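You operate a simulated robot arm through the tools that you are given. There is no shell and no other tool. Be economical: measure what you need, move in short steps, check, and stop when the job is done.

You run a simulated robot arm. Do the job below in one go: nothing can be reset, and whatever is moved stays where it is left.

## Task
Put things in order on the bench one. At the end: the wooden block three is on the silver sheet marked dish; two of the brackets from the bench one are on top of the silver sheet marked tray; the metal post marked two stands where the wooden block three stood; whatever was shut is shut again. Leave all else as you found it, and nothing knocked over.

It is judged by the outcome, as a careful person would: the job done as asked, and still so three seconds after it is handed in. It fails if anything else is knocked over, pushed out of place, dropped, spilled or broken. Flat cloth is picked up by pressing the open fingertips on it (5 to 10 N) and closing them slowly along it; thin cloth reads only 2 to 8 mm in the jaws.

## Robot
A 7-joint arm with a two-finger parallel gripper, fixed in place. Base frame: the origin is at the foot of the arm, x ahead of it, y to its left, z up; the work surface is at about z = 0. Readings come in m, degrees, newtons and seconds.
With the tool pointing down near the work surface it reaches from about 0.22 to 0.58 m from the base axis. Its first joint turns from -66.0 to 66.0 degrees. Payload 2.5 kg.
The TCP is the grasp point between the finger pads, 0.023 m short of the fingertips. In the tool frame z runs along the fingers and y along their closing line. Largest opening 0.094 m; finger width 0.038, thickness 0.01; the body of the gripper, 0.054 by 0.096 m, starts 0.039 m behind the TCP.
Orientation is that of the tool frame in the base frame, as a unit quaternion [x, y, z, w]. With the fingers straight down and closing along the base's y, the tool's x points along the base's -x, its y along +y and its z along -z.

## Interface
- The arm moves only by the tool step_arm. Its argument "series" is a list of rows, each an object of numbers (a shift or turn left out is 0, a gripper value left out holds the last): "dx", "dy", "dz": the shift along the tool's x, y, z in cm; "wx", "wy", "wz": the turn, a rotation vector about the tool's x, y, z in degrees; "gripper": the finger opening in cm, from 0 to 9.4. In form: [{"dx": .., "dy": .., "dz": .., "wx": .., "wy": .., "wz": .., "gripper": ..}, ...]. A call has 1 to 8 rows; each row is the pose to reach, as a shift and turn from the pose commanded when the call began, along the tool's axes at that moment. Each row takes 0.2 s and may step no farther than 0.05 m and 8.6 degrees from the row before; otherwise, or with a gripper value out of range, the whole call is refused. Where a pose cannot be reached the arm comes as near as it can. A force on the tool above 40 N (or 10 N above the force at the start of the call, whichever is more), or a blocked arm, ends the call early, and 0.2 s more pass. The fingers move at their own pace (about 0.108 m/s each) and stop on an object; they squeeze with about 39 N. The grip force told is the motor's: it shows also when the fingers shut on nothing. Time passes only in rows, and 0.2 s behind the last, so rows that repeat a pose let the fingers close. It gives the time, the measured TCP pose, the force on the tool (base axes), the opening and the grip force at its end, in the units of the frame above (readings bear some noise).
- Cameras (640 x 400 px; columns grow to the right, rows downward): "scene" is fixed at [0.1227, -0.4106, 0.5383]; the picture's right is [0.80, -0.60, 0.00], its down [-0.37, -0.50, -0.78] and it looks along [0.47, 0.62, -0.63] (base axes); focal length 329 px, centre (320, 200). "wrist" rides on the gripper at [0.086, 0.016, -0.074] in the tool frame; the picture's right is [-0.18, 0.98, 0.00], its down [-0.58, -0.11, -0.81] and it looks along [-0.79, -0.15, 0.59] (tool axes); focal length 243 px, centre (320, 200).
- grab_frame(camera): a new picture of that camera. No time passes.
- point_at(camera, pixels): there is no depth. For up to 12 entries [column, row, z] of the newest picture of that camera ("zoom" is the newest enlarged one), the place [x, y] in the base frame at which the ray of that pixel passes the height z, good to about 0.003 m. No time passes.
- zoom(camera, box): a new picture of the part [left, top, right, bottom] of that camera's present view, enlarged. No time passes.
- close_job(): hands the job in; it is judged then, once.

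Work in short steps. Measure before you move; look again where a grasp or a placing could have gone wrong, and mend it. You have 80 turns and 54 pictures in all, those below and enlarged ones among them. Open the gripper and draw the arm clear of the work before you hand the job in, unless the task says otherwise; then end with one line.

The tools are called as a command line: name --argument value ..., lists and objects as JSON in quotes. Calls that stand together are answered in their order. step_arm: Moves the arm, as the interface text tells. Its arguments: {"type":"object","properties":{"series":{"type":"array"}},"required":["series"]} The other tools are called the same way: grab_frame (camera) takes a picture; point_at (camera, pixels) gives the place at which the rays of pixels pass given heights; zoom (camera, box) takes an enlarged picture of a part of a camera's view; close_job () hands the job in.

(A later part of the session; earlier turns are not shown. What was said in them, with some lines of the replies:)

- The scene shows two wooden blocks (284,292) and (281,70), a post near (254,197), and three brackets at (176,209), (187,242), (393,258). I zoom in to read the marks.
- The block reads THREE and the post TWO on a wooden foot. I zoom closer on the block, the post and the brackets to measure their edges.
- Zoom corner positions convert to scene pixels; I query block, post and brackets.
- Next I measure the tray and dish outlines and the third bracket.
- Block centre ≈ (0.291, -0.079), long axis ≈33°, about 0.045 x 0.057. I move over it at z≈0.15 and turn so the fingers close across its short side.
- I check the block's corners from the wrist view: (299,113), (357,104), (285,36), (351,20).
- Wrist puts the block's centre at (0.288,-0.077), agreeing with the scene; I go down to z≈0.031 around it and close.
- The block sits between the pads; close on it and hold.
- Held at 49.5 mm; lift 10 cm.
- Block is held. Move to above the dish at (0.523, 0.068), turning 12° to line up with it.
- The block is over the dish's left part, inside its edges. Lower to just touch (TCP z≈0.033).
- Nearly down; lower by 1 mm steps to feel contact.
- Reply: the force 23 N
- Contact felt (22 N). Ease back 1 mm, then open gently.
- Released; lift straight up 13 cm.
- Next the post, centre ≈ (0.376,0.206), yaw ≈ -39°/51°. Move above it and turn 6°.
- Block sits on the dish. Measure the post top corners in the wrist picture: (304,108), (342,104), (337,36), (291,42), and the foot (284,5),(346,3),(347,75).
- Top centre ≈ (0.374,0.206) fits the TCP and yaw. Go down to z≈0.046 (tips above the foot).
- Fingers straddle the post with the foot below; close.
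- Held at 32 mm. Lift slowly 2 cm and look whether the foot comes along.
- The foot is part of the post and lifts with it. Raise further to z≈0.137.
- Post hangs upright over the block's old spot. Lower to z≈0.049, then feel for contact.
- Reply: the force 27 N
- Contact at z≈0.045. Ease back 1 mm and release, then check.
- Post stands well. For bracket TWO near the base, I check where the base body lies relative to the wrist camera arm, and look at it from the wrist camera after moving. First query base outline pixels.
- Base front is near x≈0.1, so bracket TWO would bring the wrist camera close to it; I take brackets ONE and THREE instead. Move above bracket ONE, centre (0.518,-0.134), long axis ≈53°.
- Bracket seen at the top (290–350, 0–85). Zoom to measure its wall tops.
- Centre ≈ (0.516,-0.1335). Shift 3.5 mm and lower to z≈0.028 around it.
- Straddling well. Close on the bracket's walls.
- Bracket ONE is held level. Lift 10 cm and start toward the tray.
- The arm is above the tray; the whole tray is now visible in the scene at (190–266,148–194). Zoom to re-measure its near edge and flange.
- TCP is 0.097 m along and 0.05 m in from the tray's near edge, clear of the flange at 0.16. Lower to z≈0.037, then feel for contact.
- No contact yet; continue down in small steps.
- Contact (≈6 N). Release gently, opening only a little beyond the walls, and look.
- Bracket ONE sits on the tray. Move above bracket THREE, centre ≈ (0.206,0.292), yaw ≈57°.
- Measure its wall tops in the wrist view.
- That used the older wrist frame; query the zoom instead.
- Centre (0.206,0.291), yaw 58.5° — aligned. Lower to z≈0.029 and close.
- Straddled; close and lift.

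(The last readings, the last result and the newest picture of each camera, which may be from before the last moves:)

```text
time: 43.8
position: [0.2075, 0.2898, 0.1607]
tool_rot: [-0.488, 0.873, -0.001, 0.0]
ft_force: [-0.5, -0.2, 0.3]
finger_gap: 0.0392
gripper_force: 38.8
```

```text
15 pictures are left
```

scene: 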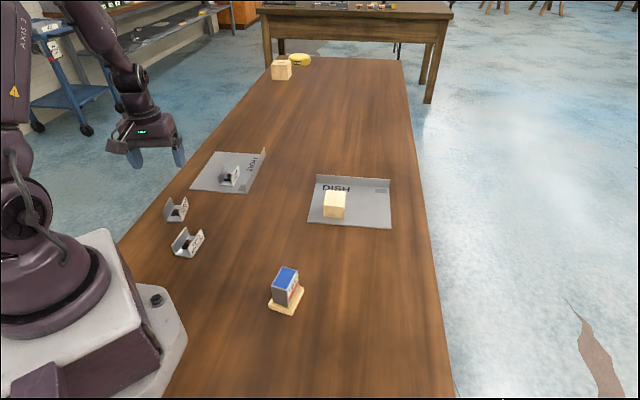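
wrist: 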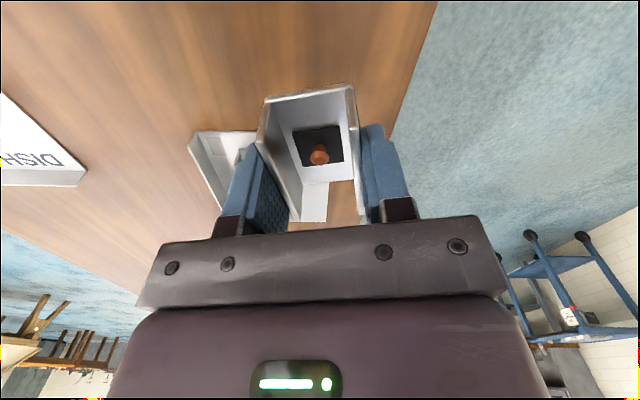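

Held. Move above the tray's free left part (0.319,0.3875), aligned with bracket ONE.

step_arm --series '[{"dx": -3.5, "dy": -1.1, "wz": 3.1}, {"dx": -7.1, "dy": -2.2, "wz": 6.2}, {"dx": -10.6, "dy": -3.3, "wz": 9.3}, {"dx": -14.18, "dy": -4.41, "wz": 12.4}, {"dx": -14.18, "dy": -4.41, "wz": 12.4}, {"dx": -14.18, "dy": -4.41, "wz": 12.4}]'

grab_frame --camera "wrist"

```text
time: 45.2
position: [0.3177, 0.3885, 0.16]
tool_rot: [-0.392, 0.92, 0.0, 0.0]
ft_force: [0.6, -0.1, -0.4]
finger_gap: 0.0393
gripper_force: 38.8
```

```text
14 pictures are left
```

wrist: 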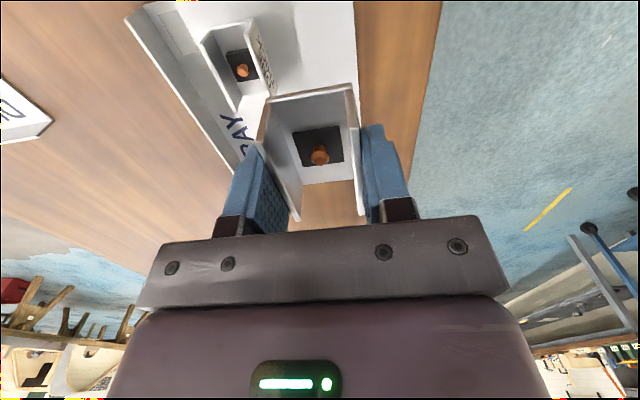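

Check clearances: tray's outer edge at (354,5),(358,85), bracket ONE's near wall top at (273,95),(248,22).

point_at --camera "wrist" --pixels '[[354, 5, 0.002], [358, 85, 0.002], [273, 95, 0.033], [249, 22, 0.033]]'

```text
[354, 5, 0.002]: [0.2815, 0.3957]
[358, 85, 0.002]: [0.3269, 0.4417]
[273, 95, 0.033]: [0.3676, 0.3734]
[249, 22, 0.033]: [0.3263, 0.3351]
```

Bracket will be 11 mm inside the edge and the fingers ≥11 mm from bracket ONE. Lower to z≈0.035 and then step to contact.

step_arm --series '[{"dz": 4}, {"dz": 8}, {"dz": 11}, {"dz": 12.4}, {"dz": 12.4}]'

step_arm --series '[{"dz": 0.1}, {"dz": 0.2}, {"dz": 0.3}, {"dz": 0.3}]'

```text
time: 46.4
position: [0.3199, 0.3911, 0.0348]
tool_rot: [-0.391, 0.92, 0.001, 0.0]
ft_force: [1.1, -0.6, 0.3]
finger_gap: 0.039
gripper_force: 39.0
```

```text
time: 47.4
position: [0.3185, 0.3898, 0.0326]
tool_rot: [-0.392, 0.92, 0.001, 0.0]
ft_force: [0.2, 0.5, -0.3]
finger_gap: 0.0392
gripper_force: 38.7
```

step_arm --series '[{"dz": 0.1}, {"dz": 0.15}, {"dz": 0.15}]'

```text
time: 48.2
position: [0.319, 0.3904, 0.0321]
tool_rot: [-0.392, 0.92, 0.0, 0.0]
ft_force: [-1.3, -2.0, 6.6]
finger_gap: 0.0392
gripper_force: 39.3
```

Contact (≈7 N). Release a little, then rise.

step_arm --series '[{"gripper": 4.1}, {"gripper": 4.5}, {"gripper": 5.0}, {"gripper": 5.2}, {"gripper": 5.2}]'

step_arm --series '[{"dz": -2}, {"dz": -6}, {"dz": -10}, {"dz": -14}, {"dz": -18}, {"dz": -18}]'

grab_frame --camera "scene"

zoom --camera "scene" --box '[165, 130, 285, 205]'

zoom --camera "scene" --box '[250, 170, 410, 330]'

```text
time: 49.4
position: [0.3186, 0.3899, 0.0313]
tool_rot: [-0.392, 0.92, 0.0, -0.001]
ft_force: [-0.4, 0.8, 0.3]
finger_gap: 0.0521
gripper_force: 0.1
```

```text
time: 50.8
position: [0.3179, 0.3909, 0.2121]
tool_rot: [-0.392, 0.92, 0.0, 0.0]
ft_force: [-0.4, -0.2, 0.0]
finger_gap: 0.0521
gripper_force: 0.2
```

```text
13 pictures are left
```

scene: 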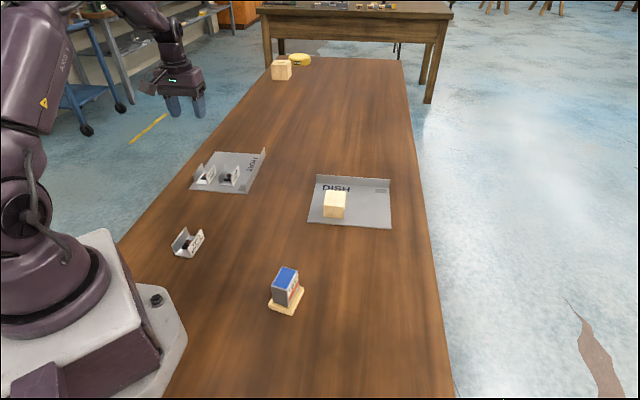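

```text
5.33 times, centred on (225, 168) of scene
```

zoom: 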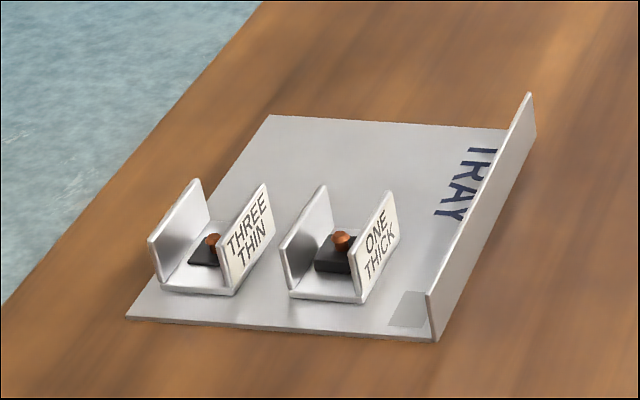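

```text
2.50 times, centred on (330, 250) of scene
```

zoom: 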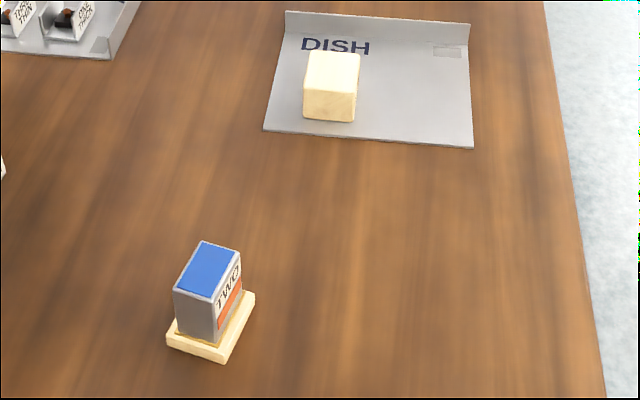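

All placed. Verify the post foot's centre against the block's old spot using foot corners (167,346), (223,363), (255,301) in the zoom.

point_at --camera "zoom" --pixels '[[167, 347, 0.0], [223, 363, 0.0], [255, 300, 0.0]]'

```text
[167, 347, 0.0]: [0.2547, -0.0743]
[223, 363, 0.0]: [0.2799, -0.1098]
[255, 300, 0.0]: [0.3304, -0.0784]
```

The foot's corners match the block's old ones to within about 5 mm. Open the gripper fully, rise a little more, and hand in.

step_arm --series '[{"dz": -3, "gripper": 9.4}, {"dz": -6}, {"dz": -6}, {"dz": -6}]'

close_job

```text
time: 51.8
position: [0.3189, 0.3907, 0.2714]
tool_rot: [-0.392, 0.92, 0.0, 0.0]
ft_force: [0.7, 1.2, -0.9]
finger_gap: 0.094
gripper_force: 0.1
```

```text
The job is handed in.
```

The job is handed in: block three is on the dish, brackets ONE and THREE are on the tray, post two stands where the block stood (to within about 5 mm), I found nothing shut that needed closing again, and nothing else was touched.
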